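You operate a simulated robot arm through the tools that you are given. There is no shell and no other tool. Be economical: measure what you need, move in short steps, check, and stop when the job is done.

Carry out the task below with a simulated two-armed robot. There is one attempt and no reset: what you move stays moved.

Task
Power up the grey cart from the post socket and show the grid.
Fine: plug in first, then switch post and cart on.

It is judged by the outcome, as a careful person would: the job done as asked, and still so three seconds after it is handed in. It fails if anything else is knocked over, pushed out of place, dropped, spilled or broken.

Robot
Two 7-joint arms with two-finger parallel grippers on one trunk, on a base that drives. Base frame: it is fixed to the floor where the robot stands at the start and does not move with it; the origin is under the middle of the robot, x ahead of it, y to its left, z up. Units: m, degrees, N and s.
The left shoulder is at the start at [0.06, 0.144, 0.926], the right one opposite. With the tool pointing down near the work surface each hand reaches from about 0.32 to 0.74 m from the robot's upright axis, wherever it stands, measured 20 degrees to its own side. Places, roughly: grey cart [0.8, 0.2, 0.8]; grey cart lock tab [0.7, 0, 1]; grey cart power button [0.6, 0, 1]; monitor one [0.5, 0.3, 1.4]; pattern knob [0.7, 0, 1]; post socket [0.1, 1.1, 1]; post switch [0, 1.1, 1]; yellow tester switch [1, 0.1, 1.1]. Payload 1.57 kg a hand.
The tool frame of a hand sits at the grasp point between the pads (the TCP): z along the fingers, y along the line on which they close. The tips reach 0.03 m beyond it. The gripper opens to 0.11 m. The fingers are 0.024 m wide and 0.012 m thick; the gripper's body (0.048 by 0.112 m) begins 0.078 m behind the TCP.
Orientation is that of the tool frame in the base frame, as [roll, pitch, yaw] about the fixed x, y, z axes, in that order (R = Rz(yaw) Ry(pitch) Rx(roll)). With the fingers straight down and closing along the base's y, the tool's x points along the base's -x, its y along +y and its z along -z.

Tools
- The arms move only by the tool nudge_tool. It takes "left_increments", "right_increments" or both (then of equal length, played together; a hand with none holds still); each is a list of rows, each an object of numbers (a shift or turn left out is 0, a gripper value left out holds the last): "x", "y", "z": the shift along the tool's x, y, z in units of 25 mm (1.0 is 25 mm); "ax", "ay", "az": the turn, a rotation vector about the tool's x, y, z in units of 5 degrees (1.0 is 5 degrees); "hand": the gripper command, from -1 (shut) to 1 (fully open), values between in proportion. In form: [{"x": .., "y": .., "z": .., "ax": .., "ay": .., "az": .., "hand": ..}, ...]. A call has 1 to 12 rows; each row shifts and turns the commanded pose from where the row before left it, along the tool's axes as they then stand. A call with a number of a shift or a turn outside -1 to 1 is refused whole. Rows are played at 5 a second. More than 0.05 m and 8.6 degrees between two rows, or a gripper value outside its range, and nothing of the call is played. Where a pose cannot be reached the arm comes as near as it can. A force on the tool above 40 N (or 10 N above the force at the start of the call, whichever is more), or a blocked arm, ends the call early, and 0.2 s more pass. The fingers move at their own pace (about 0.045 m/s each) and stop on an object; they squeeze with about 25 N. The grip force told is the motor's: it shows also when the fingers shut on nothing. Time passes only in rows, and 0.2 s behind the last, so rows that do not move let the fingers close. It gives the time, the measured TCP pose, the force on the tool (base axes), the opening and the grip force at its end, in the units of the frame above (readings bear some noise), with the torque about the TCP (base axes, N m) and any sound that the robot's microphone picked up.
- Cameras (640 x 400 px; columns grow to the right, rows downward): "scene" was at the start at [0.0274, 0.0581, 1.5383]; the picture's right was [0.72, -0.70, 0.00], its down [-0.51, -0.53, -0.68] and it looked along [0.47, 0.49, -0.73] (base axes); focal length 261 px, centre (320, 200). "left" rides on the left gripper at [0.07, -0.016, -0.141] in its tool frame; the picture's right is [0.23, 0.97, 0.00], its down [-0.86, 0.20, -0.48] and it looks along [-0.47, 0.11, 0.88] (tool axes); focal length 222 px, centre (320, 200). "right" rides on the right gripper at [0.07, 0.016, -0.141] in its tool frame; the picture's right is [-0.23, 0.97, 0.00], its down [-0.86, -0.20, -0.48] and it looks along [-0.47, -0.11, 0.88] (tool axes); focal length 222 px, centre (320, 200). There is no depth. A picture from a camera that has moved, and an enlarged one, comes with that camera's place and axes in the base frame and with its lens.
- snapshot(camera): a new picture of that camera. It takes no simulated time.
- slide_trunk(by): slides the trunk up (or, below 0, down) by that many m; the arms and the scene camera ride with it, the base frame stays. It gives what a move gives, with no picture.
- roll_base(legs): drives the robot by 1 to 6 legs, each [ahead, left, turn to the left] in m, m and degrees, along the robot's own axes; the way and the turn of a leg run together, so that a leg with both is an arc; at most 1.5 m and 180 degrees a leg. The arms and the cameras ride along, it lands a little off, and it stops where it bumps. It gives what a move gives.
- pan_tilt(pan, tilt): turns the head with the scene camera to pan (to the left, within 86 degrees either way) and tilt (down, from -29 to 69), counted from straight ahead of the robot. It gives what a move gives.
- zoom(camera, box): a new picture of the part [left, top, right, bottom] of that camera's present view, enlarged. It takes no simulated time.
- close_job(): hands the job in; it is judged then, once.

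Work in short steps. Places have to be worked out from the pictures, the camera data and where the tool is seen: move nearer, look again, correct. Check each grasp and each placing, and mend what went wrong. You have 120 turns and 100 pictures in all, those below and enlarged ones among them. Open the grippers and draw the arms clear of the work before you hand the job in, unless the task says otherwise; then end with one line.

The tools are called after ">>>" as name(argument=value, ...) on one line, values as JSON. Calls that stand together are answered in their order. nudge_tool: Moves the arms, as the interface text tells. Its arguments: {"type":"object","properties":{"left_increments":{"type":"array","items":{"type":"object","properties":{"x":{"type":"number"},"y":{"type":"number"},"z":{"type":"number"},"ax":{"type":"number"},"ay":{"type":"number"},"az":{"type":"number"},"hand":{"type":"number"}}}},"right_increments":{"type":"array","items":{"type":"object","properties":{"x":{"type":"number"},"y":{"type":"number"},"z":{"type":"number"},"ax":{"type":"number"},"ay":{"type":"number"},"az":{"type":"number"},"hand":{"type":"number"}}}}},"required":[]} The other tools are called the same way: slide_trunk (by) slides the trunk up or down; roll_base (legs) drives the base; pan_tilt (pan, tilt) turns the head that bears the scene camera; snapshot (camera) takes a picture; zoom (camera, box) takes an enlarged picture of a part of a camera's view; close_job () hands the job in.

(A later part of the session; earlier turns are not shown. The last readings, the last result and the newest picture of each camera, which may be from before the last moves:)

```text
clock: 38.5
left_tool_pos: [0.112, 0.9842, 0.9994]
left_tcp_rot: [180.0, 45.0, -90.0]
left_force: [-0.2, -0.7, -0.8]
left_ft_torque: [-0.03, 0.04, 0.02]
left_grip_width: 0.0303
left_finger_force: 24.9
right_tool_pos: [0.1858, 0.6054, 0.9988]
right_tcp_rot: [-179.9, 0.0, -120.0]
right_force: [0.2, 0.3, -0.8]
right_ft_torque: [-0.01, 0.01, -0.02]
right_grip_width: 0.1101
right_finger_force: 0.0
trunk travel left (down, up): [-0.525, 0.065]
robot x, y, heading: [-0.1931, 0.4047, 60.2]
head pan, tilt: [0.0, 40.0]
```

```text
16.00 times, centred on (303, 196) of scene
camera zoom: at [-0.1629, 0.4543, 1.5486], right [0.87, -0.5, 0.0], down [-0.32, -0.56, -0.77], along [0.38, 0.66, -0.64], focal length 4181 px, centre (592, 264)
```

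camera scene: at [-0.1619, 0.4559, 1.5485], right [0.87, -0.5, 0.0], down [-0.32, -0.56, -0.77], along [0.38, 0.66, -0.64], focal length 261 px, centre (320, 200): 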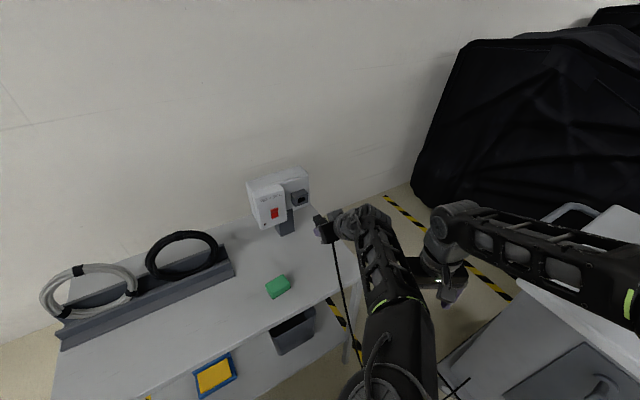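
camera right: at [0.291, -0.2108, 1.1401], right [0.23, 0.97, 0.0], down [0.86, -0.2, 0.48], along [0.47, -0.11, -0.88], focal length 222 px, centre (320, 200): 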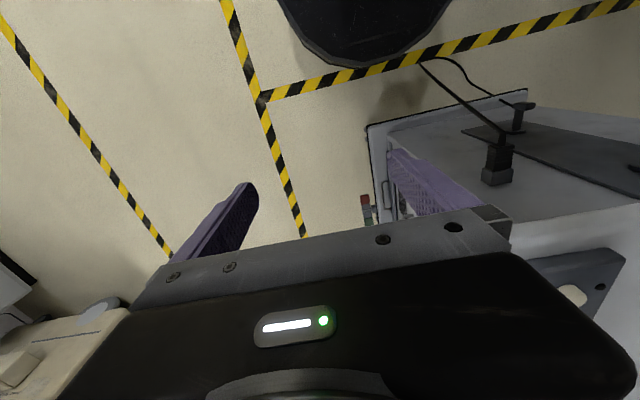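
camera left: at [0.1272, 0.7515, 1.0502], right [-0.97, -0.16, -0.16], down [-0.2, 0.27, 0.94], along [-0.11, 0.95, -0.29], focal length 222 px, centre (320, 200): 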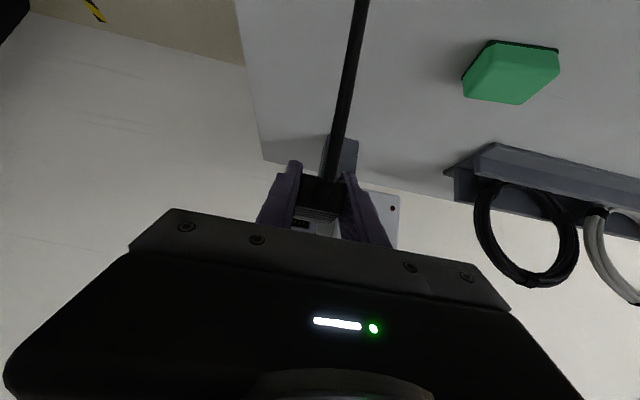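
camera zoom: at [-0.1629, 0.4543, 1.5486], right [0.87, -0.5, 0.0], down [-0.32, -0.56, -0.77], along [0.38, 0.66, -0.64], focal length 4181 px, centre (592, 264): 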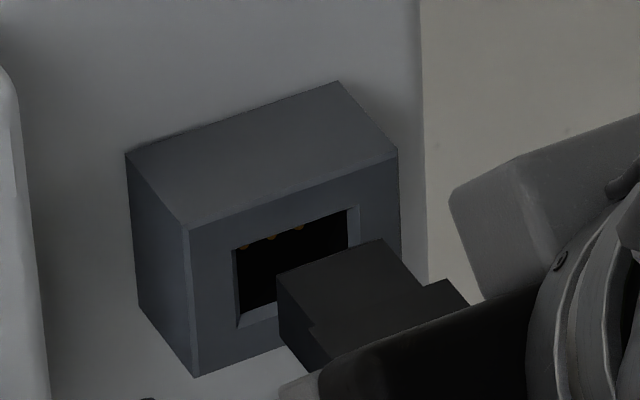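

From the tight zoom, the nose must go about 1.5 mm to −x and 2.5 mm down. I correct and advance 8 mm.

>>> nudge_tool(left_increments=[{"x": 0.07, "z": 0.07, "y": 0.06}, {"x": -0.11, "z": 0.11}, {"x": -0.11, "z": 0.11}, {}])

>>> zoom(camera="scene", box=[287, 186, 319, 206])

```text
clock: 39.5
left_tool_pos: [0.1104, 0.9933, 0.9951]
left_tcp_rot: [-180.0, 45.0, -90.1]
left_force: [0.4, 0.1, -0.8]
left_ft_torque: [-0.04, -0.01, 0.05]
left_grip_width: 0.0303
left_finger_force: 25.1
right_tool_pos: [0.1837, 0.6055, 0.9986]
right_tcp_rot: [180.0, 0.0, -120.0]
right_force: [0.0, 0.6, 0.3]
right_ft_torque: [0.02, 0.0, 0.0]
right_grip_width: 0.11
right_finger_force: 0.1
trunk travel left (down, up): [-0.525, 0.065]
robot x, y, heading: [-0.1941, 0.4027, 60.0]
head pan, tilt: [0.0, 40.0]
```

```text
16.00 times, centred on (303, 196) of scene
camera zoom: at [-0.1629, 0.4543, 1.5486], right [0.87, -0.5, 0.0], down [-0.32, -0.56, -0.77], along [0.38, 0.66, -0.64], focal length 4181 px, centre (592, 264)
```

zoom: 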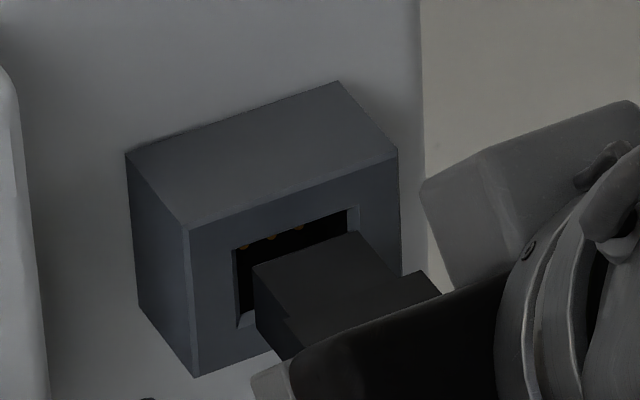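

On track. I advance 8 mm more.

>>> nudge_tool(left_increments=[{"x": -0.11, "z": 0.11}, {"x": -0.11, "z": 0.11}, {}])

>>> zoom(camera="scene", box=[287, 186, 319, 206])

```text
clock: 40.3
left_tool_pos: [0.1115, 0.9999, 0.9956]
left_tcp_rot: [180.0, 44.9, -90.1]
left_force: [-0.7, 0.4, -0.2]
left_ft_torque: [-0.01, 0.01, 0.01]
left_grip_width: 0.0302
left_finger_force: 25.6
right_tool_pos: [0.1849, 0.6061, 0.9979]
right_tcp_rot: [-180.0, 0.0, -120.0]
right_force: [0.3, 0.1, -0.3]
right_ft_torque: [-0.02, 0.01, 0.01]
right_grip_width: 0.1099
right_finger_force: 0.0
trunk travel left (down, up): [-0.525, 0.065]
robot x, y, heading: [-0.1935, 0.4065, 60.2]
head pan, tilt: [0.0, 40.0]
```

```text
16.00 times, centred on (303, 196) of scene
camera zoom: at [-0.1629, 0.4543, 1.5486], right [0.87, -0.5, 0.0], down [-0.32, -0.56, -0.77], along [0.38, 0.66, -0.64], focal length 4181 px, centre (592, 264)
```

zoom: 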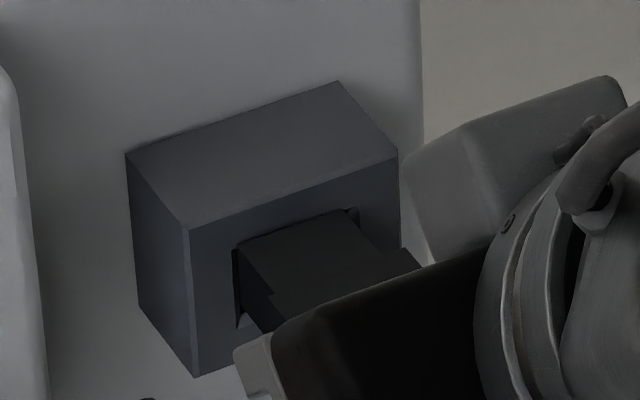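

The nose is centred in the mouth. I push in slowly.

>>> nudge_tool(left_increments=[{"x": -0.1, "z": 0.1}, {"x": -0.1, "z": 0.1}, {"x": -0.1, "z": 0.1}, {}])

>>> zoom(camera="scene", box=[287, 186, 319, 206])

```text
clock: 41.3
left_tool_pos: [0.1116, 1.0066, 0.9957]
left_tcp_rot: [179.9, 44.9, -90.2]
left_force: [-3.2, -28.6, -3.7]
left_ft_torque: [-0.06, -0.01, 0.23]
left_grip_width: 0.0306
left_finger_force: 24.7
right_tool_pos: [0.1851, 0.6025, 0.9993]
right_tcp_rot: [179.9, 0.1, -120.1]
right_force: [0.1, 0.3, 0.3]
right_ft_torque: [0.01, 0.01, 0.0]
right_grip_width: 0.11
right_finger_force: 0.0
trunk travel left (down, up): [-0.525, 0.065]
robot x, y, heading: [-0.193, 0.4053, 59.8]
head pan, tilt: [0.0, 40.0]
```

```text
16.00 times, centred on (303, 196) of scene
camera zoom: at [-0.1634, 0.4501, 1.5486], right [0.87, -0.5, 0.0], down [-0.32, -0.55, -0.77], along [0.38, 0.66, -0.64], focal length 4181 px, centre (592, 264)
```

zoom: 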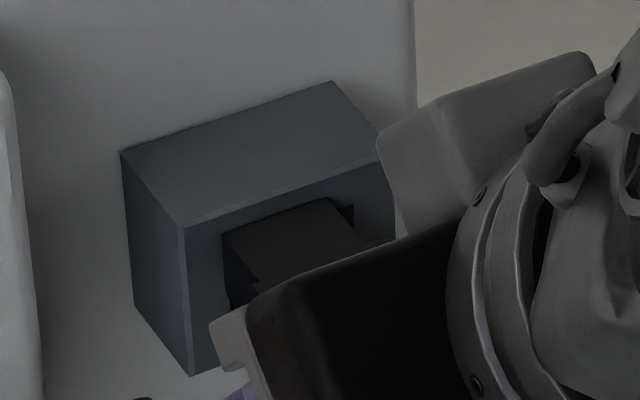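

It is blocked at 28 N: the nose overlaps the frame's upper-left edge, so it is about 4–5 mm too high and 2–3 mm too far −x. I back off 6 mm and shift accordingly.

>>> nudge_tool(left_increments=[{"x": 0.18, "z": -0.18}, {"x": 0.15, "z": 0.15, "y": -0.1}, {}])

>>> zoom(camera="scene", box=[287, 186, 319, 206])

```text
clock: 42.1
left_tool_pos: [0.112, 1.0062, 0.989]
left_tcp_rot: [179.9, 45.1, -90.0]
left_force: [-0.4, 0.3, 0.1]
left_ft_torque: [0.01, 0.0, 0.0]
left_grip_width: 0.0305
left_finger_force: 25.0
right_tool_pos: [0.1865, 0.605, 0.9993]
right_tcp_rot: [180.0, 0.0, -120.0]
right_force: [0.2, 0.1, 0.4]
right_ft_torque: [0.01, -0.02, 0.03]
right_grip_width: 0.1098
right_finger_force: 0.1
trunk travel left (down, up): [-0.525, 0.065]
robot x, y, heading: [-0.1958, 0.4052, 60.0]
head pan, tilt: [0.0, 40.0]
```

```text
16.00 times, centred on (303, 196) of scene
camera zoom: at [-0.1629, 0.4549, 1.5486], right [0.87, -0.5, 0.0], down [-0.32, -0.56, -0.77], along [0.38, 0.66, -0.64], focal length 4181 px, centre (592, 264)
```

zoom: 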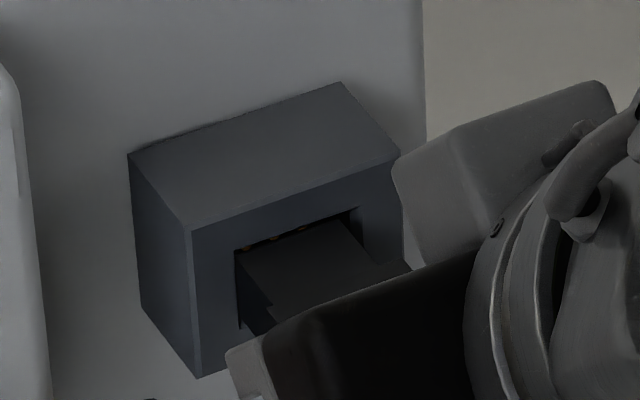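

Now no force at the same y, and the nose sits just below the upper rim, about 1.5 mm left of centre. I shift +x 1.3 mm and push gently.

>>> nudge_tool(left_increments=[{"y": -0.05}, {"x": -0.1, "z": 0.1}, {"x": -0.1, "z": 0.1}, {}])

>>> zoom(camera="scene", box=[287, 186, 319, 206])

```text
clock: 43.1
left_tool_pos: [0.1146, 1.0097, 0.9886]
left_tcp_rot: [180.0, 44.8, -90.2]
left_force: [0.4, -8.2, -7.9]
left_ft_torque: [-0.27, 0.11, -0.05]
left_grip_width: 0.0303
left_finger_force: 24.8
right_tool_pos: [0.186, 0.6049, 0.9994]
right_tcp_rot: [-179.9, 0.0, -120.1]
right_force: [0.6, 0.9, 0.3]
right_ft_torque: [0.02, 0.02, 0.01]
right_grip_width: 0.1098
right_finger_force: 0.0
trunk travel left (down, up): [-0.525, 0.065]
robot x, y, heading: [-0.1886, 0.4058, 60.1]
head pan, tilt: [0.0, 40.0]
```

```text
16.00 times, centred on (303, 196) of scene
camera zoom: at [-0.1625, 0.4537, 1.5485], right [0.87, -0.5, 0.0], down [-0.32, -0.56, -0.77], along [0.38, 0.66, -0.64], focal length 4181 px, centre (592, 264)
```

zoom: 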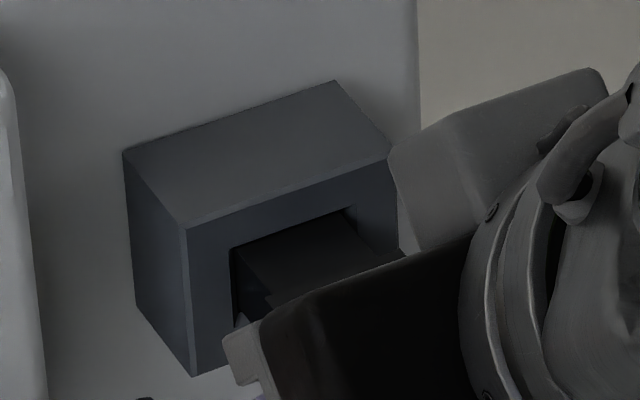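

The nose is entering; a −8 N z force means it rubs at the top. I lower 1 mm and keep pushing.

>>> nudge_tool(left_increments=[{"x": 0.03, "z": 0.03}, {"x": -0.1, "z": 0.1}, {"x": -0.1, "z": 0.1}, {}])

>>> zoom(camera="scene", box=[287, 186, 319, 206])

```text
clock: 44.1
left_tool_pos: [0.1153, 1.019, 0.9887]
left_tcp_rot: [179.8, 45.0, -90.0]
left_force: [0.2, -1.9, -10.7]
left_ft_torque: [-0.44, 0.02, 0.03]
left_grip_width: 0.0304
left_finger_force: 25.0
right_tool_pos: [0.1864, 0.6056, 0.9983]
right_tcp_rot: [180.0, 0.0, -120.0]
right_force: [0.1, -0.4, -1.3]
right_ft_torque: [0.0, 0.0, 0.02]
right_grip_width: 0.1102
right_finger_force: 0.0
trunk travel left (down, up): [-0.525, 0.065]
robot x, y, heading: [-0.1945, 0.4072, 60.3]
head pan, tilt: [0.0, 40.0]
```

```text
16.00 times, centred on (303, 196) of scene
camera zoom: at [-0.1624, 0.4551, 1.5485], right [0.87, -0.5, 0.0], down [-0.32, -0.56, -0.77], along [0.38, 0.66, -0.64], focal length 4181 px, centre (592, 264)
```

zoom: 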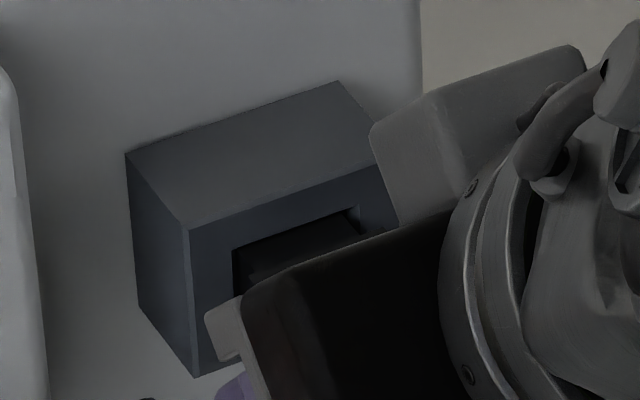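

It slides in (y 1.019). I lower another 1.5 mm to relieve the vertical force and continue.

>>> nudge_tool(left_increments=[{"x": 0.05, "z": 0.05}, {"x": -0.1, "z": 0.1}, {"x": -0.1, "z": 0.1}, {"x": -0.1, "z": 0.1}, {}])

>>> zoom(camera="left", box=[260, 130, 420, 250])

```text
clock: 45.3
left_tool_pos: [0.1132, 1.029, 0.9875]
left_tcp_rot: [179.9, 45.1, -90.0]
left_force: [1.6, -5.9, -0.1]
left_ft_torque: [0.09, 0.04, 0.05]
left_grip_width: 0.0305
left_finger_force: 25.0
right_tool_pos: [0.1835, 0.6046, 0.999]
right_tcp_rot: [180.0, 0.0, -120.1]
right_force: [0.6, -0.6, 0.2]
right_ft_torque: [0.0, -0.02, -0.01]
right_grip_width: 0.1101
right_finger_force: 0.1
trunk travel left (down, up): [-0.525, 0.065]
robot x, y, heading: [-0.1913, 0.4041, 60.0]
head pan, tilt: [0.0, 40.0]
```

```text
3.33 times, centred on (340, 190) of left
camera zoom: at [0.1298, 0.8812, 1.0387], right [-0.97, -0.16, -0.16], down [-0.2, 0.27, 0.94], along [-0.11, 0.95, -0.29], focal length 740 px, centre (253, 233)
```

zoom: 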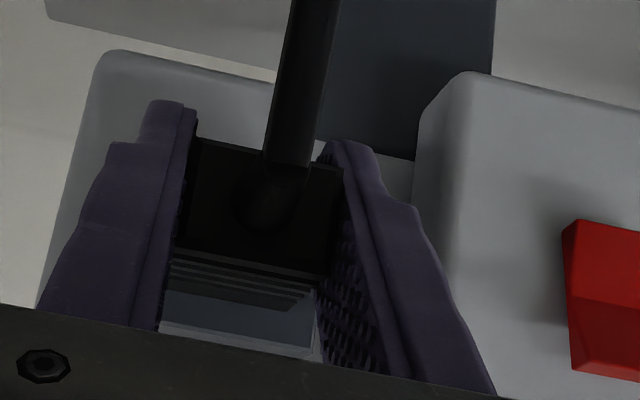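

Progressing to y 1.029 with low force. I push on until it seats.

>>> nudge_tool(left_increments=[{"x": -0.1, "z": 0.1}, {"x": -0.1, "z": 0.1}, {"x": -0.1, "z": 0.1}, {"x": -0.1, "z": 0.1}, {}])

>>> zoom(camera="left", box=[260, 130, 420, 250])

```text
clock: 46.0
left_tool_pos: [0.1142, 1.0291, 0.988]
left_tcp_rot: [180.0, 44.5, -90.2]
left_force: [-4.9, -17.5, 9.1]
left_ft_torque: [0.1, 0.2, 0.39]
left_grip_width: 0.0305
left_finger_force: 24.7
right_tool_pos: [0.1839, 0.6019, 1.0006]
right_tcp_rot: [180.0, 0.2, -120.0]
right_force: [0.0, -0.4, -0.7]
right_ft_torque: [-0.02, -0.02, 0.03]
right_grip_width: 0.1101
right_finger_force: 0.1
trunk travel left (down, up): [-0.525, 0.065]
robot x, y, heading: [-0.1915, 0.4079, 59.7]
head pan, tilt: [0.0, 40.0]
stopped in row 3 (left hand): the force on the tool passed its limit at 43 N (the readings are from after the stop); the commanded pose is now the measured one
```

```text
3.33 times, centred on (340, 190) of left
camera zoom: at [0.1301, 0.8823, 1.0399], right [-0.97, -0.16, -0.16], down [-0.2, 0.27, 0.94], along [-0.11, 0.95, -0.3], focal length 740 px, centre (253, 233)
```

zoom: 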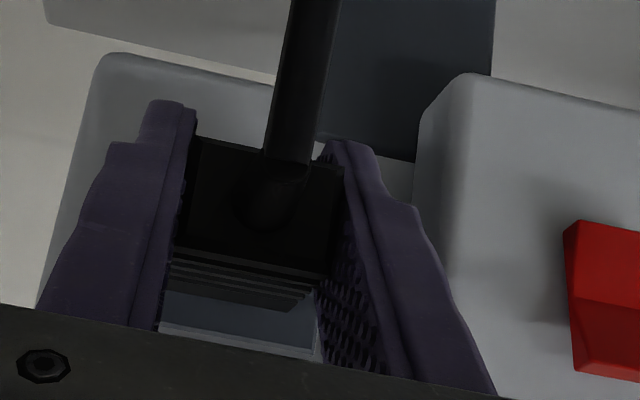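

Stopped at 43 N; I check whether the body now meets the socket block.

>>> zoom(camera="left", box=[290, 180, 350, 230])

>>> zoom(camera="scene", box=[287, 186, 319, 206])

```text
8.00 times, centred on (320, 205) of left
camera zoom: at [0.1301, 0.8823, 1.0399], right [-0.97, -0.16, -0.16], down [-0.2, 0.27, 0.94], along [-0.11, 0.95, -0.3], focal length 1777 px, centre (320, 160)
```

zoom: 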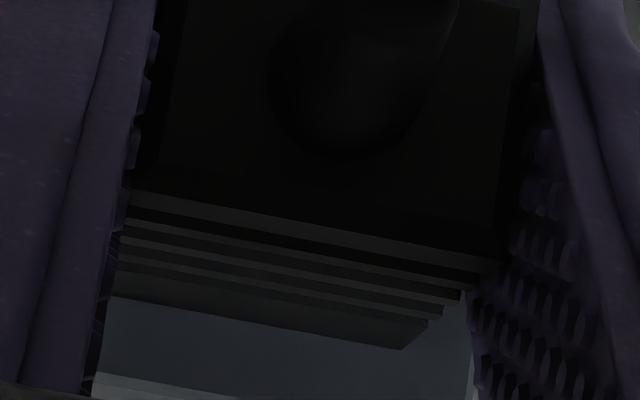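

```text
16.00 times, centred on (303, 196) of scene
camera zoom: at [-0.1651, 0.4498, 1.549], right [0.87, -0.5, 0.0], down [-0.32, -0.55, -0.77], along [0.38, 0.66, -0.64], focal length 4181 px, centre (592, 264)
```

zoom: 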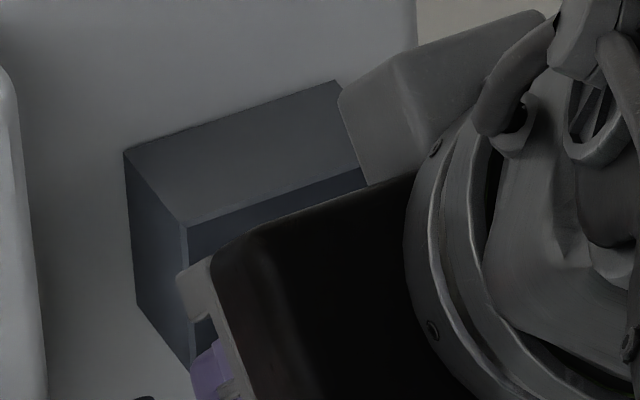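

Nearly seated perhaps; compared with the parked view a 1–3 mm gap may remain. I relieve the side forces and push once more.

>>> nudge_tool(left_increments=[{"x": 0.04, "z": -0.04}, {"x": -0.02, "z": -0.02, "y": 0.03}, {"x": -0.08, "z": 0.08}, {"x": -0.1, "z": 0.1}, {"x": -0.1, "z": 0.1}, {"x": -0.1, "z": 0.1}])

>>> zoom(camera="left", box=[290, 180, 350, 230])

```text
clock: 46.9
left_tool_pos: [0.1145, 1.0294, 0.9873]
left_tcp_rot: [180.0, 44.2, -90.2]
left_force: [-7.2, -18.9, 10.9]
left_ft_torque: [0.02, 0.26, 0.53]
left_grip_width: 0.0306
left_finger_force: 25.1
right_tool_pos: [0.1838, 0.6016, 0.9993]
right_tcp_rot: [179.9, 0.2, -120.1]
right_force: [0.2, 0.0, 0.6]
right_ft_torque: [0.0, -0.04, -0.03]
right_grip_width: 0.1099
right_finger_force: 0.1
trunk travel left (down, up): [-0.525, 0.065]
robot x, y, heading: [-0.1936, 0.4025, 60.1]
head pan, tilt: [0.0, 40.0]
stopped in row 4 (left hand): the force on the tool passed its limit at 43 N (the readings are from after the stop); the commanded pose is now the measured one
```

```text
8.00 times, centred on (320, 205) of left
camera zoom: at [0.1303, 0.8827, 1.0403], right [-0.97, -0.16, -0.16], down [-0.2, 0.28, 0.94], along [-0.11, 0.95, -0.3], focal length 1777 px, centre (320, 160)
```

zoom: 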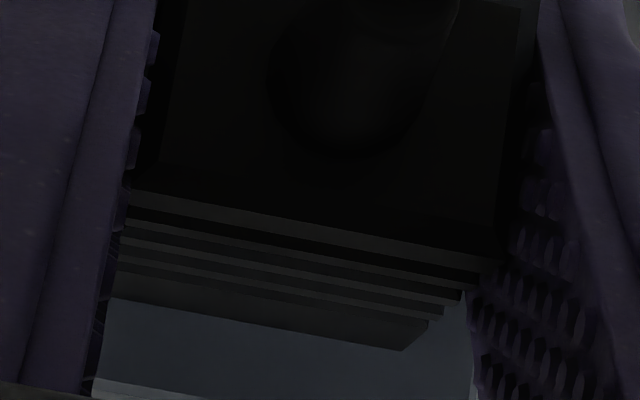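

A hard stop at y≈1.029 both times: seated. I open the gripper slightly, retreat along −y, and inspect.

>>> nudge_tool(left_increments=[{"x": 0.03, "z": -0.03}, {"hand": -0.2}, {}, {}, {"x": 0.4, "z": -0.4}, {"x": 0.7, "z": -0.7}, {"x": 0.7, "z": -0.7}, {"x": 0.7, "z": -0.7}, {"x": 0.7, "z": -0.7}, {"x": 0.7, "z": -0.7}])

>>> snapshot(camera="left")

>>> zoom(camera="scene", box=[240, 160, 340, 240])

```text
clock: 49.1
left_tool_pos: [0.1144, 0.8941, 0.9876]
left_tcp_rot: [179.7, 44.1, -90.2]
left_force: [-0.2, -1.1, 0.7]
left_ft_torque: [-0.04, -0.02, 0.04]
left_grip_width: 0.0439
left_finger_force: 0.1
right_tool_pos: [0.1832, 0.6031, 0.9992]
right_tcp_rot: [180.0, 0.0, -120.1]
right_force: [0.4, -0.1, -0.1]
right_ft_torque: [0.02, 0.01, 0.02]
right_grip_width: 0.1104
right_finger_force: 0.1
trunk travel left (down, up): [-0.525, 0.065]
robot x, y, heading: [-0.1921, 0.4033, 59.8]
head pan, tilt: [0.0, 40.0]
```

```text
49 pictures are left
camera left: at [0.1306, 0.7466, 1.0393], right [-0.97, -0.16, -0.15], down [-0.2, 0.28, 0.94], along [-0.11, 0.95, -0.31], focal length 222 px, centre (320, 200)
```

left: 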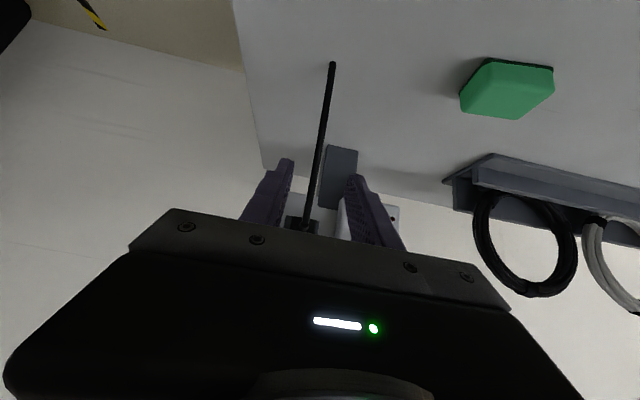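

```text
5.00 times, centred on (290, 200) of scene
camera zoom: at [-0.1632, 0.4527, 1.5486], right [0.87, -0.5, 0.0], down [-0.32, -0.56, -0.77], along [0.38, 0.66, -0.64], focal length 1306 px, centre (470, 200)
```

zoom: 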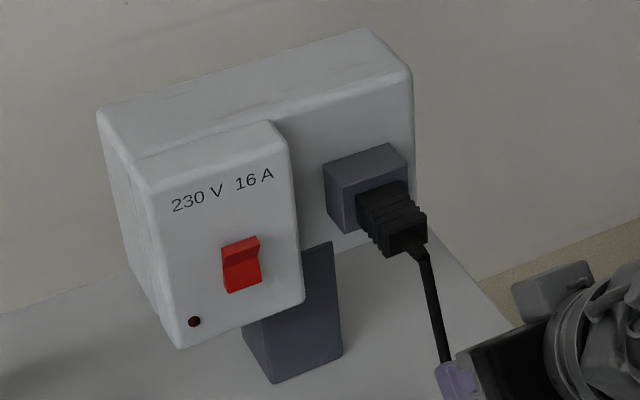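

The plug stays in place. A closer check of the seam between plug and block.

>>> zoom(camera="scene", box=[288, 184, 320, 214])

```text
13.33 times, centred on (304, 199) of scene
camera zoom: at [-0.1632, 0.4527, 1.5486], right [0.87, -0.5, 0.0], down [-0.32, -0.56, -0.77], along [0.38, 0.66, -0.64], focal length 3484 px, centre (533, 213)
```

zoom: 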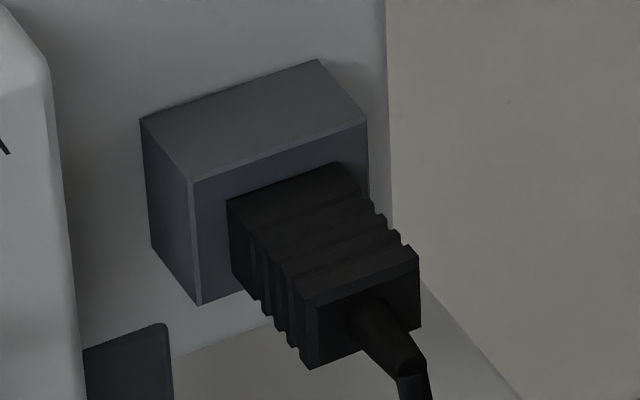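

The body is flush with the block: plugged in. Now I inspect the rocker to see which half stands out.

>>> zoom(camera="scene", box=[262, 195, 302, 235])

>>> nudge_tool(left_increments=[{"x": 0.5, "z": -0.5}, {"y": 1, "hand": -1}, {"y": 1}, {"y": 1}, {"y": 1}])

>>> snapshot(camera="left")

```text
10.00 times, centred on (282, 215) of scene
camera zoom: at [-0.1632, 0.4527, 1.5486], right [0.87, -0.5, 0.0], down [-0.32, -0.56, -0.77], along [0.38, 0.66, -0.64], focal length 2613 px, centre (700, 50)
```

zoom: 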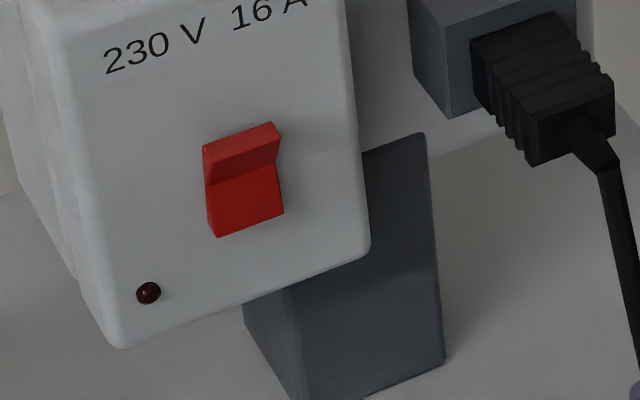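

```text
clock: 50.3
left_tool_pos: [0.0148, 0.8773, 0.9875]
left_tcp_rot: [179.8, 44.1, -90.3]
left_force: [0.2, -0.6, -0.4]
left_ft_torque: [-0.06, -0.02, 0.02]
left_grip_width: 0.0
left_finger_force: 20.9
right_tool_pos: [0.1845, 0.604, 0.9996]
right_tcp_rot: [-180.0, 0.0, -120.2]
right_force: [-0.2, -0.3, 0.7]
right_ft_torque: [-0.01, 0.0, 0.01]
right_grip_width: 0.1098
right_finger_force: 0.0
trunk travel left (down, up): [-0.525, 0.065]
robot x, y, heading: [-0.1964, 0.4039, 60.0]
head pan, tilt: [0.0, 40.0]
```

```text
45 pictures are left
camera left: at [0.0306, 0.7304, 1.041], right [-0.97, -0.16, -0.16], down [-0.2, 0.28, 0.94], along [-0.11, 0.95, -0.31], focal length 222 px, centre (320, 200)
```

left: 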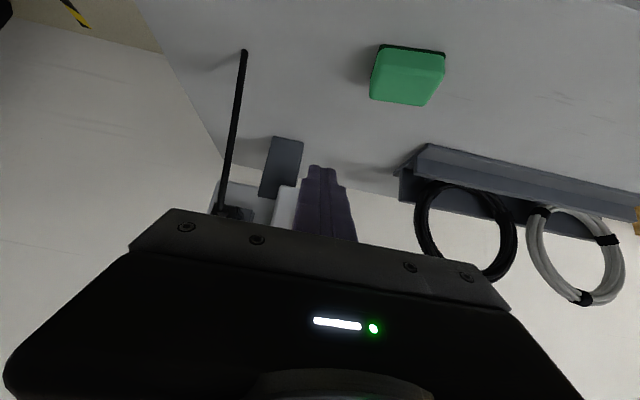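

The rocker is V-shaped and, from foreshortening in three views, its upper half stands out. I raise the closed fingertips to the upper half and approach slowly.

>>> nudge_tool(left_increments=[{"x": -0.64, "z": -0.64}, {"x": -0.65, "z": 0.7}, {"x": -0.65, "z": 0.7}, {"x": -0.65, "z": 0.7}, {"x": -0.65, "z": 0.7}, {"x": -0.4, "z": 0.42}, {}])

>>> zoom(camera="scene", box=[240, 170, 320, 240])

```text
clock: 51.9
left_tool_pos: [0.0147, 0.9872, 1.0039]
left_tcp_rot: [179.8, 44.1, -90.3]
left_force: [-0.4, -0.1, -0.4]
left_ft_torque: [0.02, -0.01, 0.01]
left_grip_width: 0.0004
left_finger_force: 21.2
right_tool_pos: [0.1847, 0.6036, 0.9988]
right_tcp_rot: [179.9, 0.0, -120.2]
right_force: [0.3, -1.3, 0.3]
right_ft_torque: [0.02, 0.0, 0.0]
right_grip_width: 0.11
right_finger_force: 0.0
trunk travel left (down, up): [-0.525, 0.065]
robot x, y, heading: [-0.1902, 0.4048, 59.8]
head pan, tilt: [0.0, 40.0]
```

```text
5.71 times, centred on (280, 205) of scene
camera zoom: at [-0.1631, 0.4532, 1.5486], right [0.87, -0.5, 0.0], down [-0.32, -0.56, -0.77], along [0.38, 0.66, -0.64], focal length 1493 px, centre (549, 171)
```

zoom: 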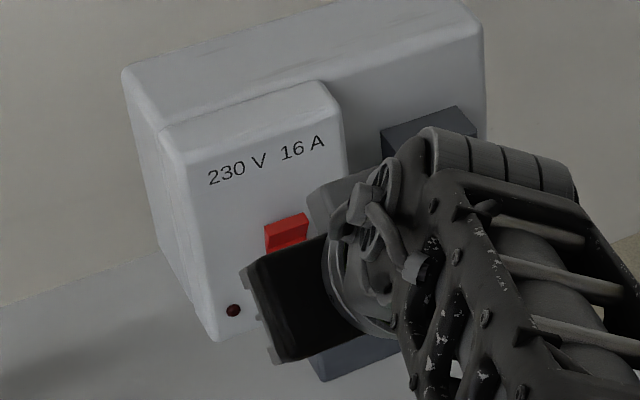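

Contact would be too low; I raise 1 cm, then press forward in small steps.

>>> nudge_tool(left_increments=[{"x": -0.3, "z": -0.3}, {"x": -0.2, "z": 0.2}, {"x": -0.2, "z": 0.2}, {"x": -0.15, "z": 0.15}, {"x": -0.15, "z": 0.15}, {"x": -0.15, "z": 0.15}, {"x": -0.15, "z": 0.15}])

>>> zoom(camera="scene", box=[240, 170, 320, 240])

```text
clock: 53.5
left_tool_pos: [0.0148, 1.0221, 1.0142]
left_tcp_rot: [179.8, 44.0, -90.3]
left_force: [-1.1, -9.4, 1.0]
left_ft_torque: [-0.09, -0.07, 0.04]
left_grip_width: 0.0002
left_finger_force: 21.1
right_tool_pos: [0.1847, 0.6037, 0.9977]
right_tcp_rot: [180.0, 0.1, -120.0]
right_force: [0.0, 0.5, 0.0]
right_ft_torque: [0.02, 0.0, -0.03]
right_grip_width: 0.1102
right_finger_force: 0.0
trunk travel left (down, up): [-0.525, 0.065]
robot x, y, heading: [-0.1897, 0.408, 59.6]
head pan, tilt: [0.0, 40.0]
```

```text
5.71 times, centred on (280, 205) of scene
camera zoom: at [-0.1631, 0.4517, 1.5487], right [0.86, -0.5, 0.0], down [-0.32, -0.56, -0.77], along [0.38, 0.66, -0.64], focal length 1493 px, centre (549, 171)
```

zoom: 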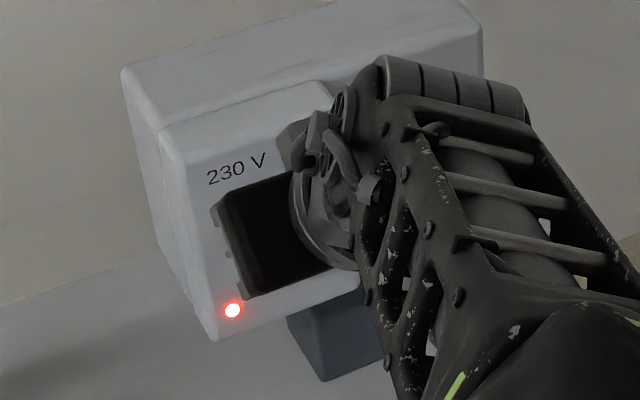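

The indicator is lit: post on. I retreat the left hand and drive back the way I came.

>>> nudge_tool(left_increments=[{"x": 0.7, "z": -0.7}, {"x": 0.7, "z": -0.7}, {"x": 0.7, "z": -0.7}, {"x": 0.7, "z": -0.7}, {"x": 0.7, "z": -0.7}, {"x": 0.7, "z": -0.7}, {"x": 0.7, "z": -0.7}, {"x": 0.7, "z": -0.7}])

>>> roll_base(legs=[[-0.35, 0, 0]])

>>> snapshot(camera="scene")

```text
clock: 55.4
left_tool_pos: [-0.0281, 0.8701, 0.9936]
left_tcp_rot: [178.2, 40.8, -82.7]
left_force: [0.9, 0.1, -0.1]
left_ft_torque: [-0.02, -0.04, 0.05]
left_grip_width: 0.0
left_finger_force: 21.5
right_tool_pos: [0.1849, 0.6041, 0.9998]
right_tcp_rot: [-180.0, -0.1, -120.0]
right_force: [1.2, 0.0, 0.7]
right_ft_torque: [0.01, 0.03, -0.02]
right_grip_width: 0.1102
right_finger_force: 0.1
trunk travel left (down, up): [-0.525, 0.065]
robot x, y, heading: [-0.1932, 0.4046, 60.0]
head pan, tilt: [0.0, 40.0]
stopped in row 8 (left hand): the arm was blocked; the commanded pose is now the measured one
```

```text
clock: 57.7
left_tool_pos: [-0.2043, 0.5638, 0.9945]
left_tcp_rot: [178.2, 40.8, -82.9]
left_force: [-0.5, 0.4, 0.4]
left_ft_torque: [-0.01, -0.01, -0.02]
left_grip_width: 0.0
left_finger_force: 21.6
right_tool_pos: [0.0075, 0.2969, 0.9983]
right_tcp_rot: [180.0, 0.0, -120.1]
right_force: [0.8, -0.2, -0.3]
right_ft_torque: [0.04, 0.01, 0.0]
right_grip_width: 0.1101
right_finger_force: 0.0
trunk travel left (down, up): [-0.525, 0.065]
robot x, y, heading: [-0.3687, 0.0981, 60.0]
head pan, tilt: [0.0, 40.0]
```

```text
42 pictures are left
camera scene: at [-0.3409, 0.1472, 1.5487], right [0.86, -0.5, 0.0], down [-0.32, -0.55, -0.77], along [0.39, 0.66, -0.64], focal length 261 px, centre (320, 200)
```

scene: 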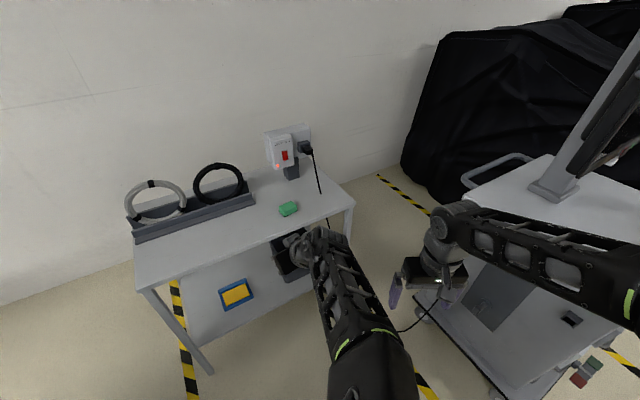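

Everything stays in place, LED on. I move the left hand out to the side, then turn to face the cart.

>>> nudge_tool(left_increments=[{"y": 1}, {"y": 1}, {"y": 1}, {"y": 1}, {"y": 1}, {"y": 1}, {"y": 1}, {"y": 1}])

>>> roll_base(legs=[[0, 0, -60]])

>>> snapshot(camera="scene")

```text
clock: 58.7
left_tool_pos: [-0.3488, 0.5776, 0.9774]
left_tcp_rot: [175.0, 38.8, -76.1]
left_force: [-0.4, -0.4, -0.1]
left_ft_torque: [0.0, 0.01, 0.03]
left_grip_width: 0.0
left_finger_force: 21.2
right_tool_pos: [0.0087, 0.2988, 0.9982]
right_tcp_rot: [180.0, -0.1, -120.2]
right_force: [0.2, -0.1, -0.1]
right_ft_torque: [-0.01, 0.03, 0.03]
right_grip_width: 0.1102
right_finger_force: 0.0
trunk travel left (down, up): [-0.525, 0.065]
robot x, y, heading: [-0.3738, 0.1017, 59.7]
head pan, tilt: [0.0, 40.0]
stopped in row 4 (left hand): the arm was blocked; the commanded pose is now the measured one
```

```text
clock: 61.8
left_tool_pos: [0.0529, 0.3237, 0.9786]
left_tcp_rot: [174.9, 39.0, -135.9]
left_force: [-0.1, -0.3, 0.4]
left_ft_torque: [0.0, -0.04, 0.01]
left_grip_width: 0.0
left_finger_force: 21.8
right_tool_pos: [-0.008, -0.1253, 0.9997]
right_tcp_rot: [-180.0, 0.0, -179.9]
right_force: [-1.0, -0.5, -0.4]
right_ft_torque: [-0.02, 0.02, -0.04]
right_grip_width: 0.1102
right_finger_force: 0.1
trunk travel left (down, up): [-0.525, 0.065]
robot x, y, heading: [-0.3704, 0.0998, 0.2]
head pan, tilt: [0.0, 40.0]
```

```text
41 pictures are left
camera scene: at [-0.3132, 0.1005, 1.5486], right [0.0, -1.0, 0.0], down [-0.64, 0.0, -0.77], along [0.77, 0.0, -0.64], focal length 261 px, centre (320, 200)
```

scene: 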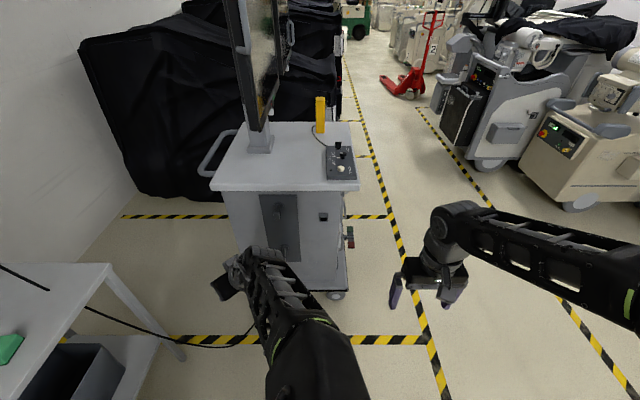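

Now I drive to about (-0.01, 0.0), as at the start, with the right hand to work the panel.

>>> roll_base(legs=[[0, -0.1, 0], [0.36, 0, 0]])

>>> pan_tilt(pan=0, tilt=42)

>>> snapshot(camera="scene")

>>> zoom(camera="scene", box=[270, 170, 370, 250])

```text
clock: 64.8
left_tool_pos: [0.4152, 0.2245, 0.9775]
left_tcp_rot: [174.9, 38.9, -136.0]
left_force: [0.2, -0.3, 0.1]
left_ft_torque: [-0.03, 0.06, 0.0]
left_grip_width: 0.0
left_finger_force: 21.6
right_tool_pos: [0.3537, -0.2273, 0.9983]
right_tcp_rot: [180.0, -0.1, 180.0]
right_force: [-0.3, -0.3, 0.7]
right_ft_torque: [0.01, -0.01, 0.0]
right_grip_width: 0.1102
right_finger_force: 0.0
trunk travel left (down, up): [-0.525, 0.065]
robot x, y, heading: [-0.0064, -0.0036, -0.0]
head pan, tilt: [0.0, 40.0]
```

```text
clock: 65.4
left_tool_pos: [0.4137, 0.2248, 0.9781]
left_tcp_rot: [174.9, 38.9, -135.8]
left_force: [0.5, -0.1, 0.7]
left_ft_torque: [0.01, 0.0, -0.03]
left_grip_width: 0.0
left_finger_force: 20.8
right_tool_pos: [0.3524, -0.2278, 0.9983]
right_tcp_rot: [-180.0, 0.1, -179.9]
right_force: [0.6, 0.0, 0.1]
right_ft_torque: [-0.02, 0.01, -0.01]
right_grip_width: 0.1101
right_finger_force: 0.0
trunk travel left (down, up): [-0.525, 0.065]
robot x, y, heading: [-0.0108, 0.0028, 0.1]
head pan, tilt: [0.0, 42.0]
```

```text
40 pictures are left
camera scene: at [0.0465, 0.0011, 1.5457], right [0.0, -1.0, 0.0], down [-0.67, 0.0, -0.74], along [0.74, 0.0, -0.67], focal length 261 px, centre (320, 200)
```

scene: 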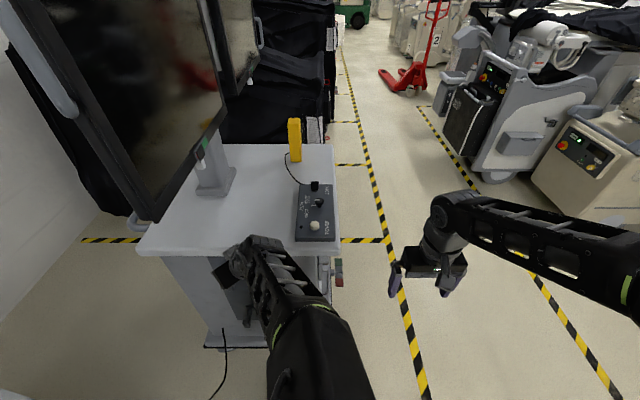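

```text
5.00 times, centred on (320, 210) of scene
camera zoom: at [0.0465, 0.0011, 1.5457], right [0.0, -1.0, 0.0], down [-0.67, 0.0, -0.74], along [0.74, 0.0, -0.67], focal length 1306 px, centre (320, 150)
```

zoom: 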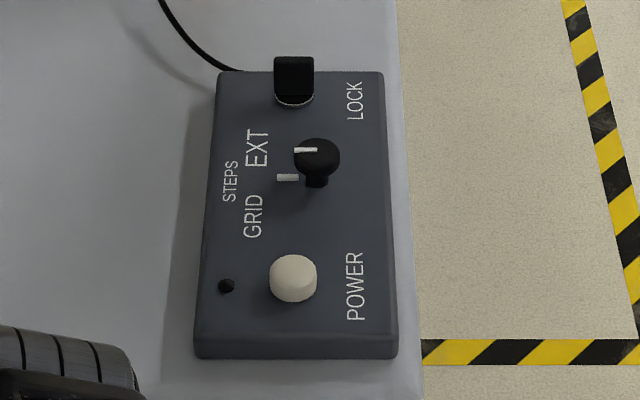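

Panel seen well: button, knob pointing left (toward STEPS), lock tab behind. I bring the right hand up and over for a close view.

>>> nudge_tool(right_increments=[{"z": -1, "hand": -1}, {"z": -1}, {"z": -1}, {"z": -1}, {"z": -1, "y": 1}, {"y": 1}, {"y": 1}, {"y": 1}, {"y": 1}, {"y": 1}, {"y": 1}, {"y": 1}])

>>> nudge_tool(right_increments=[{"x": -1, "y": 0.5}, {"x": -1}, {"x": -1}, {"x": -1}])

>>> snapshot(camera="right")

```text
clock: 68.0
left_tool_pos: [0.4138, 0.2238, 0.9774]
left_tcp_rot: [175.0, 38.8, -135.9]
left_force: [-0.1, 0.5, 0.1]
left_ft_torque: [0.0, 0.02, 0.01]
left_grip_width: 0.0
left_finger_force: 20.9
right_tool_pos: [0.353, -0.0325, 1.1225]
right_tcp_rot: [180.0, 0.0, 180.0]
right_force: [0.1, -0.5, -0.7]
right_ft_torque: [-0.05, 0.0, -0.02]
right_grip_width: 0.0
right_finger_force: 21.4
right hand out of reach, approached as far as the arm can: row 5
trunk travel left (down, up): [-0.525, 0.065]
robot x, y, heading: [-0.0106, 0.0003, 0.1]
head pan, tilt: [0.0, 42.0]
```

```text
clock: 69.0
left_tool_pos: [0.4147, 0.2247, 0.9769]
left_tcp_rot: [175.1, 38.9, -135.9]
left_force: [0.3, 0.6, -0.4]
left_ft_torque: [0.0, 0.0, -0.02]
left_grip_width: 0.0
left_finger_force: 21.2
right_tool_pos: [0.4422, -0.0218, 1.1129]
right_tcp_rot: [179.9, 0.2, -180.0]
right_force: [0.2, 0.9, 0.1]
right_ft_torque: [-0.02, 0.02, -0.01]
right_grip_width: 0.0
right_finger_force: 21.5
right hand out of reach, approached as far as the arm can: row 3, 4
trunk travel left (down, up): [-0.525, 0.065]
robot x, y, heading: [-0.0112, -0.0016, -0.1]
head pan, tilt: [0.0, 42.0]
```

```text
38 pictures are left
camera right: at [0.3711, -0.0058, 1.2537], right [0.23, 0.97, 0.0], down [0.85, -0.2, 0.48], along [0.47, -0.11, -0.88], focal length 222 px, centre (320, 200)
```

right: 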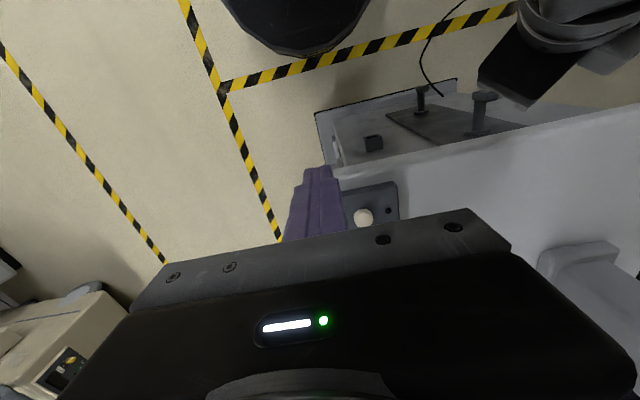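

Button is estimated near (0.555, 0.015, 0.985). I bring closed fingertips above it (TCP z≈1.05) and check.

>>> nudge_tool(right_increments=[{"z": 0.7, "y": 0.5}, {"z": 0.6, "y": 0.5}, {"z": 0.4, "x": -0.8, "y": 0.46}, {"z": 0.4, "x": -1}, {"z": 0.4, "x": -1}, {"x": -1}, {"x": -0.8}, {}])

>>> zoom(camera="right", box=[260, 120, 460, 245])

>>> zoom(camera="scene", box=[260, 130, 380, 260])

```text
clock: 70.8
left_tool_pos: [0.4139, 0.2237, 0.9781]
left_tcp_rot: [174.9, 38.8, -135.9]
left_force: [-1.0, 0.1, 0.1]
left_ft_torque: [0.02, 0.0, 0.02]
left_grip_width: 0.0001
left_finger_force: 21.1
right_tool_pos: [0.5524, 0.0133, 1.0464]
right_tcp_rot: [180.0, 0.3, 180.0]
right_force: [0.7, 0.3, -0.1]
right_ft_torque: [0.05, 0.0, 0.01]
right_grip_width: 0.0
right_finger_force: 21.3
right hand out of reach, approached as far as the arm can: row 7
trunk travel left (down, up): [-0.525, 0.065]
robot x, y, heading: [-0.0081, 0.0003, 0.3]
head pan, tilt: [0.0, 42.0]
```

```text
3.20 times, centred on (360, 182) of right
camera zoom: at [0.4811, 0.0286, 1.1869], right [0.23, 0.97, 0.0], down [0.85, -0.2, 0.48], along [0.47, -0.11, -0.88], focal length 711 px, centre (192, 256)
```

zoom: 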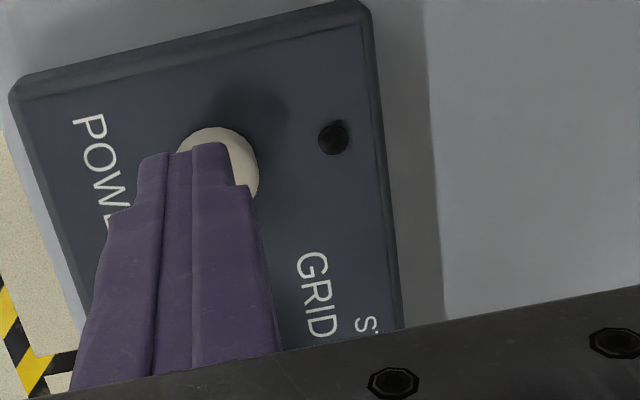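

```text
3.08 times, centred on (320, 195) of scene
camera zoom: at [0.0467, 0.0006, 1.5457], right [0.0, -1.0, 0.0], down [-0.67, 0.0, -0.74], along [0.74, 0.0, -0.67], focal length 804 px, centre (320, 215)
```

zoom: 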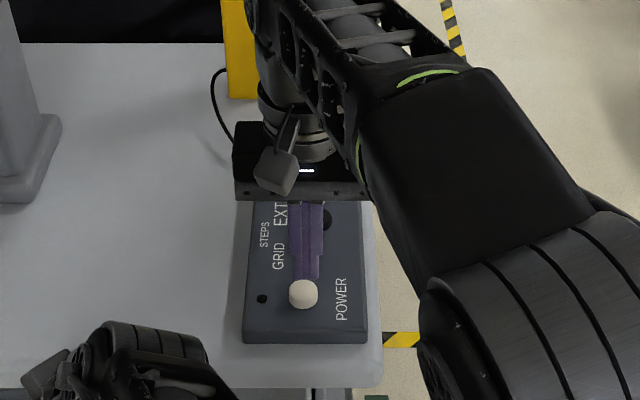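

The tip is almost over the button, which is at about (0.56, 0.018). Reach is marginal, so I draw both hands back a bit and drive 6 cm closer.

>>> nudge_tool(left_increments=[{"z": -1}, {"z": -1}, {"z": -1}], right_increments=[{"x": 0.9}, {"x": 0.9}, {"x": 0.4}])

>>> roll_base(legs=[[0.06, 0, 0]])

>>> zoom(camera="right", box=[260, 120, 460, 245])

>>> snapshot(camera="scene")

```text
clock: 71.5
left_tool_pos: [0.3817, 0.255, 0.994]
left_tcp_rot: [171.8, 35.6, -127.8]
left_force: [0.6, -0.2, 0.6]
left_ft_torque: [0.02, -0.02, 0.02]
left_grip_width: 0.0
left_finger_force: 21.4
right_tool_pos: [0.5075, 0.0118, 1.0466]
right_tcp_rot: [-180.0, -0.1, -179.9]
right_force: [0.2, 0.1, -0.1]
right_ft_torque: [0.01, -0.02, -0.01]
right_grip_width: 0.0
right_finger_force: 21.3
trunk travel left (down, up): [-0.525, 0.065]
robot x, y, heading: [-0.0084, -0.0019, -0.1]
head pan, tilt: [0.0, 42.0]
stopped in row 3 (left hand): the arm was blocked; the commanded pose is now the measured one
```

```text
clock: 72.5
left_tool_pos: [0.4438, 0.254, 0.9946]
left_tcp_rot: [171.8, 35.6, -127.9]
left_force: [-0.2, 0.2, -0.6]
left_ft_torque: [0.04, -0.03, 0.01]
left_grip_width: 0.0
left_finger_force: 21.0
right_tool_pos: [0.5677, 0.0117, 1.0463]
right_tcp_rot: [180.0, -0.2, -180.0]
right_force: [0.9, 0.1, 0.3]
right_ft_torque: [-0.01, 0.0, 0.01]
right_grip_width: 0.0
right_finger_force: 21.3
trunk travel left (down, up): [-0.525, 0.065]
robot x, y, heading: [0.049, -0.0003, -0.0]
head pan, tilt: [0.0, 42.0]
```

```text
3.20 times, centred on (360, 182) of right
camera zoom: at [0.4972, 0.0279, 1.1872], right [0.23, 0.97, 0.0], down [0.86, -0.2, 0.48], along [0.47, -0.11, -0.88], focal length 711 px, centre (192, 256)
```

zoom: 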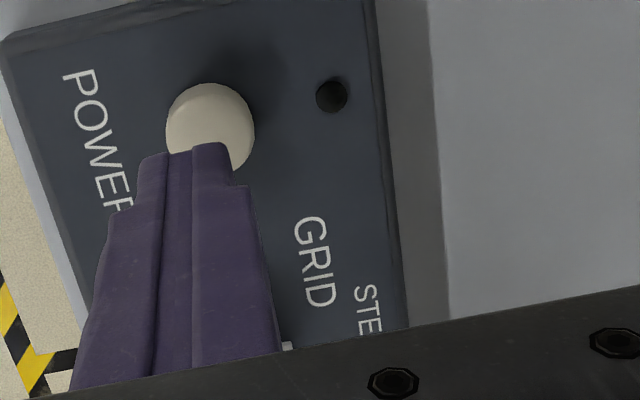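

```text
34 pictures are left
camera scene: at [0.108, 0.0012, 1.5456], right [0.0, -1.0, 0.0], down [-0.67, 0.0, -0.74], along [0.74, 0.0, -0.67], focal length 261 px, centre (320, 200)
```

scene: 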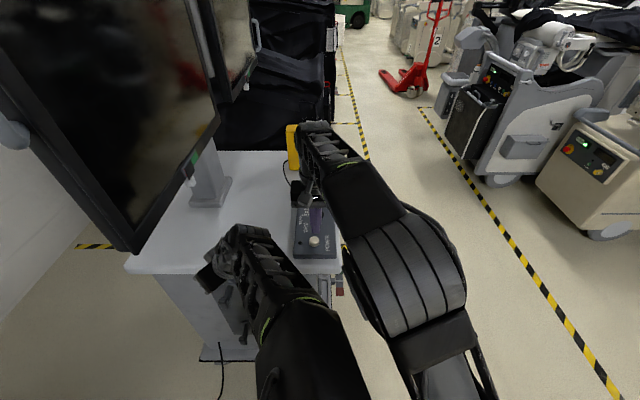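

Button centre is at (0.563, 0.018). I shift over it and press down until force rises.

>>> nudge_tool(right_increments=[{"x": 0.2, "y": 0.25}, {"z": 0.4}, {"z": 0.3}, {"z": 0.2}, {"z": 0.15}, {"z": 0.15}, {"z": 0.15}])

>>> zoom(camera="right", box=[260, 120, 460, 245])

```text
clock: 74.1
left_tool_pos: [0.4347, 0.2589, 0.9893]
left_tcp_rot: [171.5, 35.0, -127.4]
left_force: [-0.1, -0.1, 0.2]
left_ft_torque: [0.02, -0.01, -0.01]
left_grip_width: 0.0
left_finger_force: 21.1
right_tool_pos: [0.5663, 0.0116, 1.0283]
right_tcp_rot: [177.3, 0.6, 179.0]
right_force: [-0.4, 0.4, -0.1]
right_ft_torque: [-0.03, 0.03, 0.02]
right_grip_width: 0.0001
right_finger_force: 21.5
trunk travel left (down, up): [-0.525, 0.065]
robot x, y, heading: [0.0538, 0.0012, 0.2]
head pan, tilt: [0.0, 42.0]
```

```text
3.20 times, centred on (360, 182) of right
camera zoom: at [0.4936, 0.0231, 1.1696], right [0.24, 0.97, 0.05], down [0.85, -0.24, 0.48], along [0.48, -0.08, -0.88], focal length 711 px, centre (192, 256)
```

zoom: 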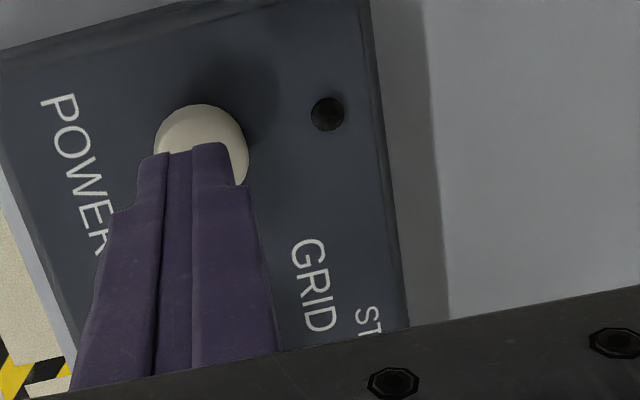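

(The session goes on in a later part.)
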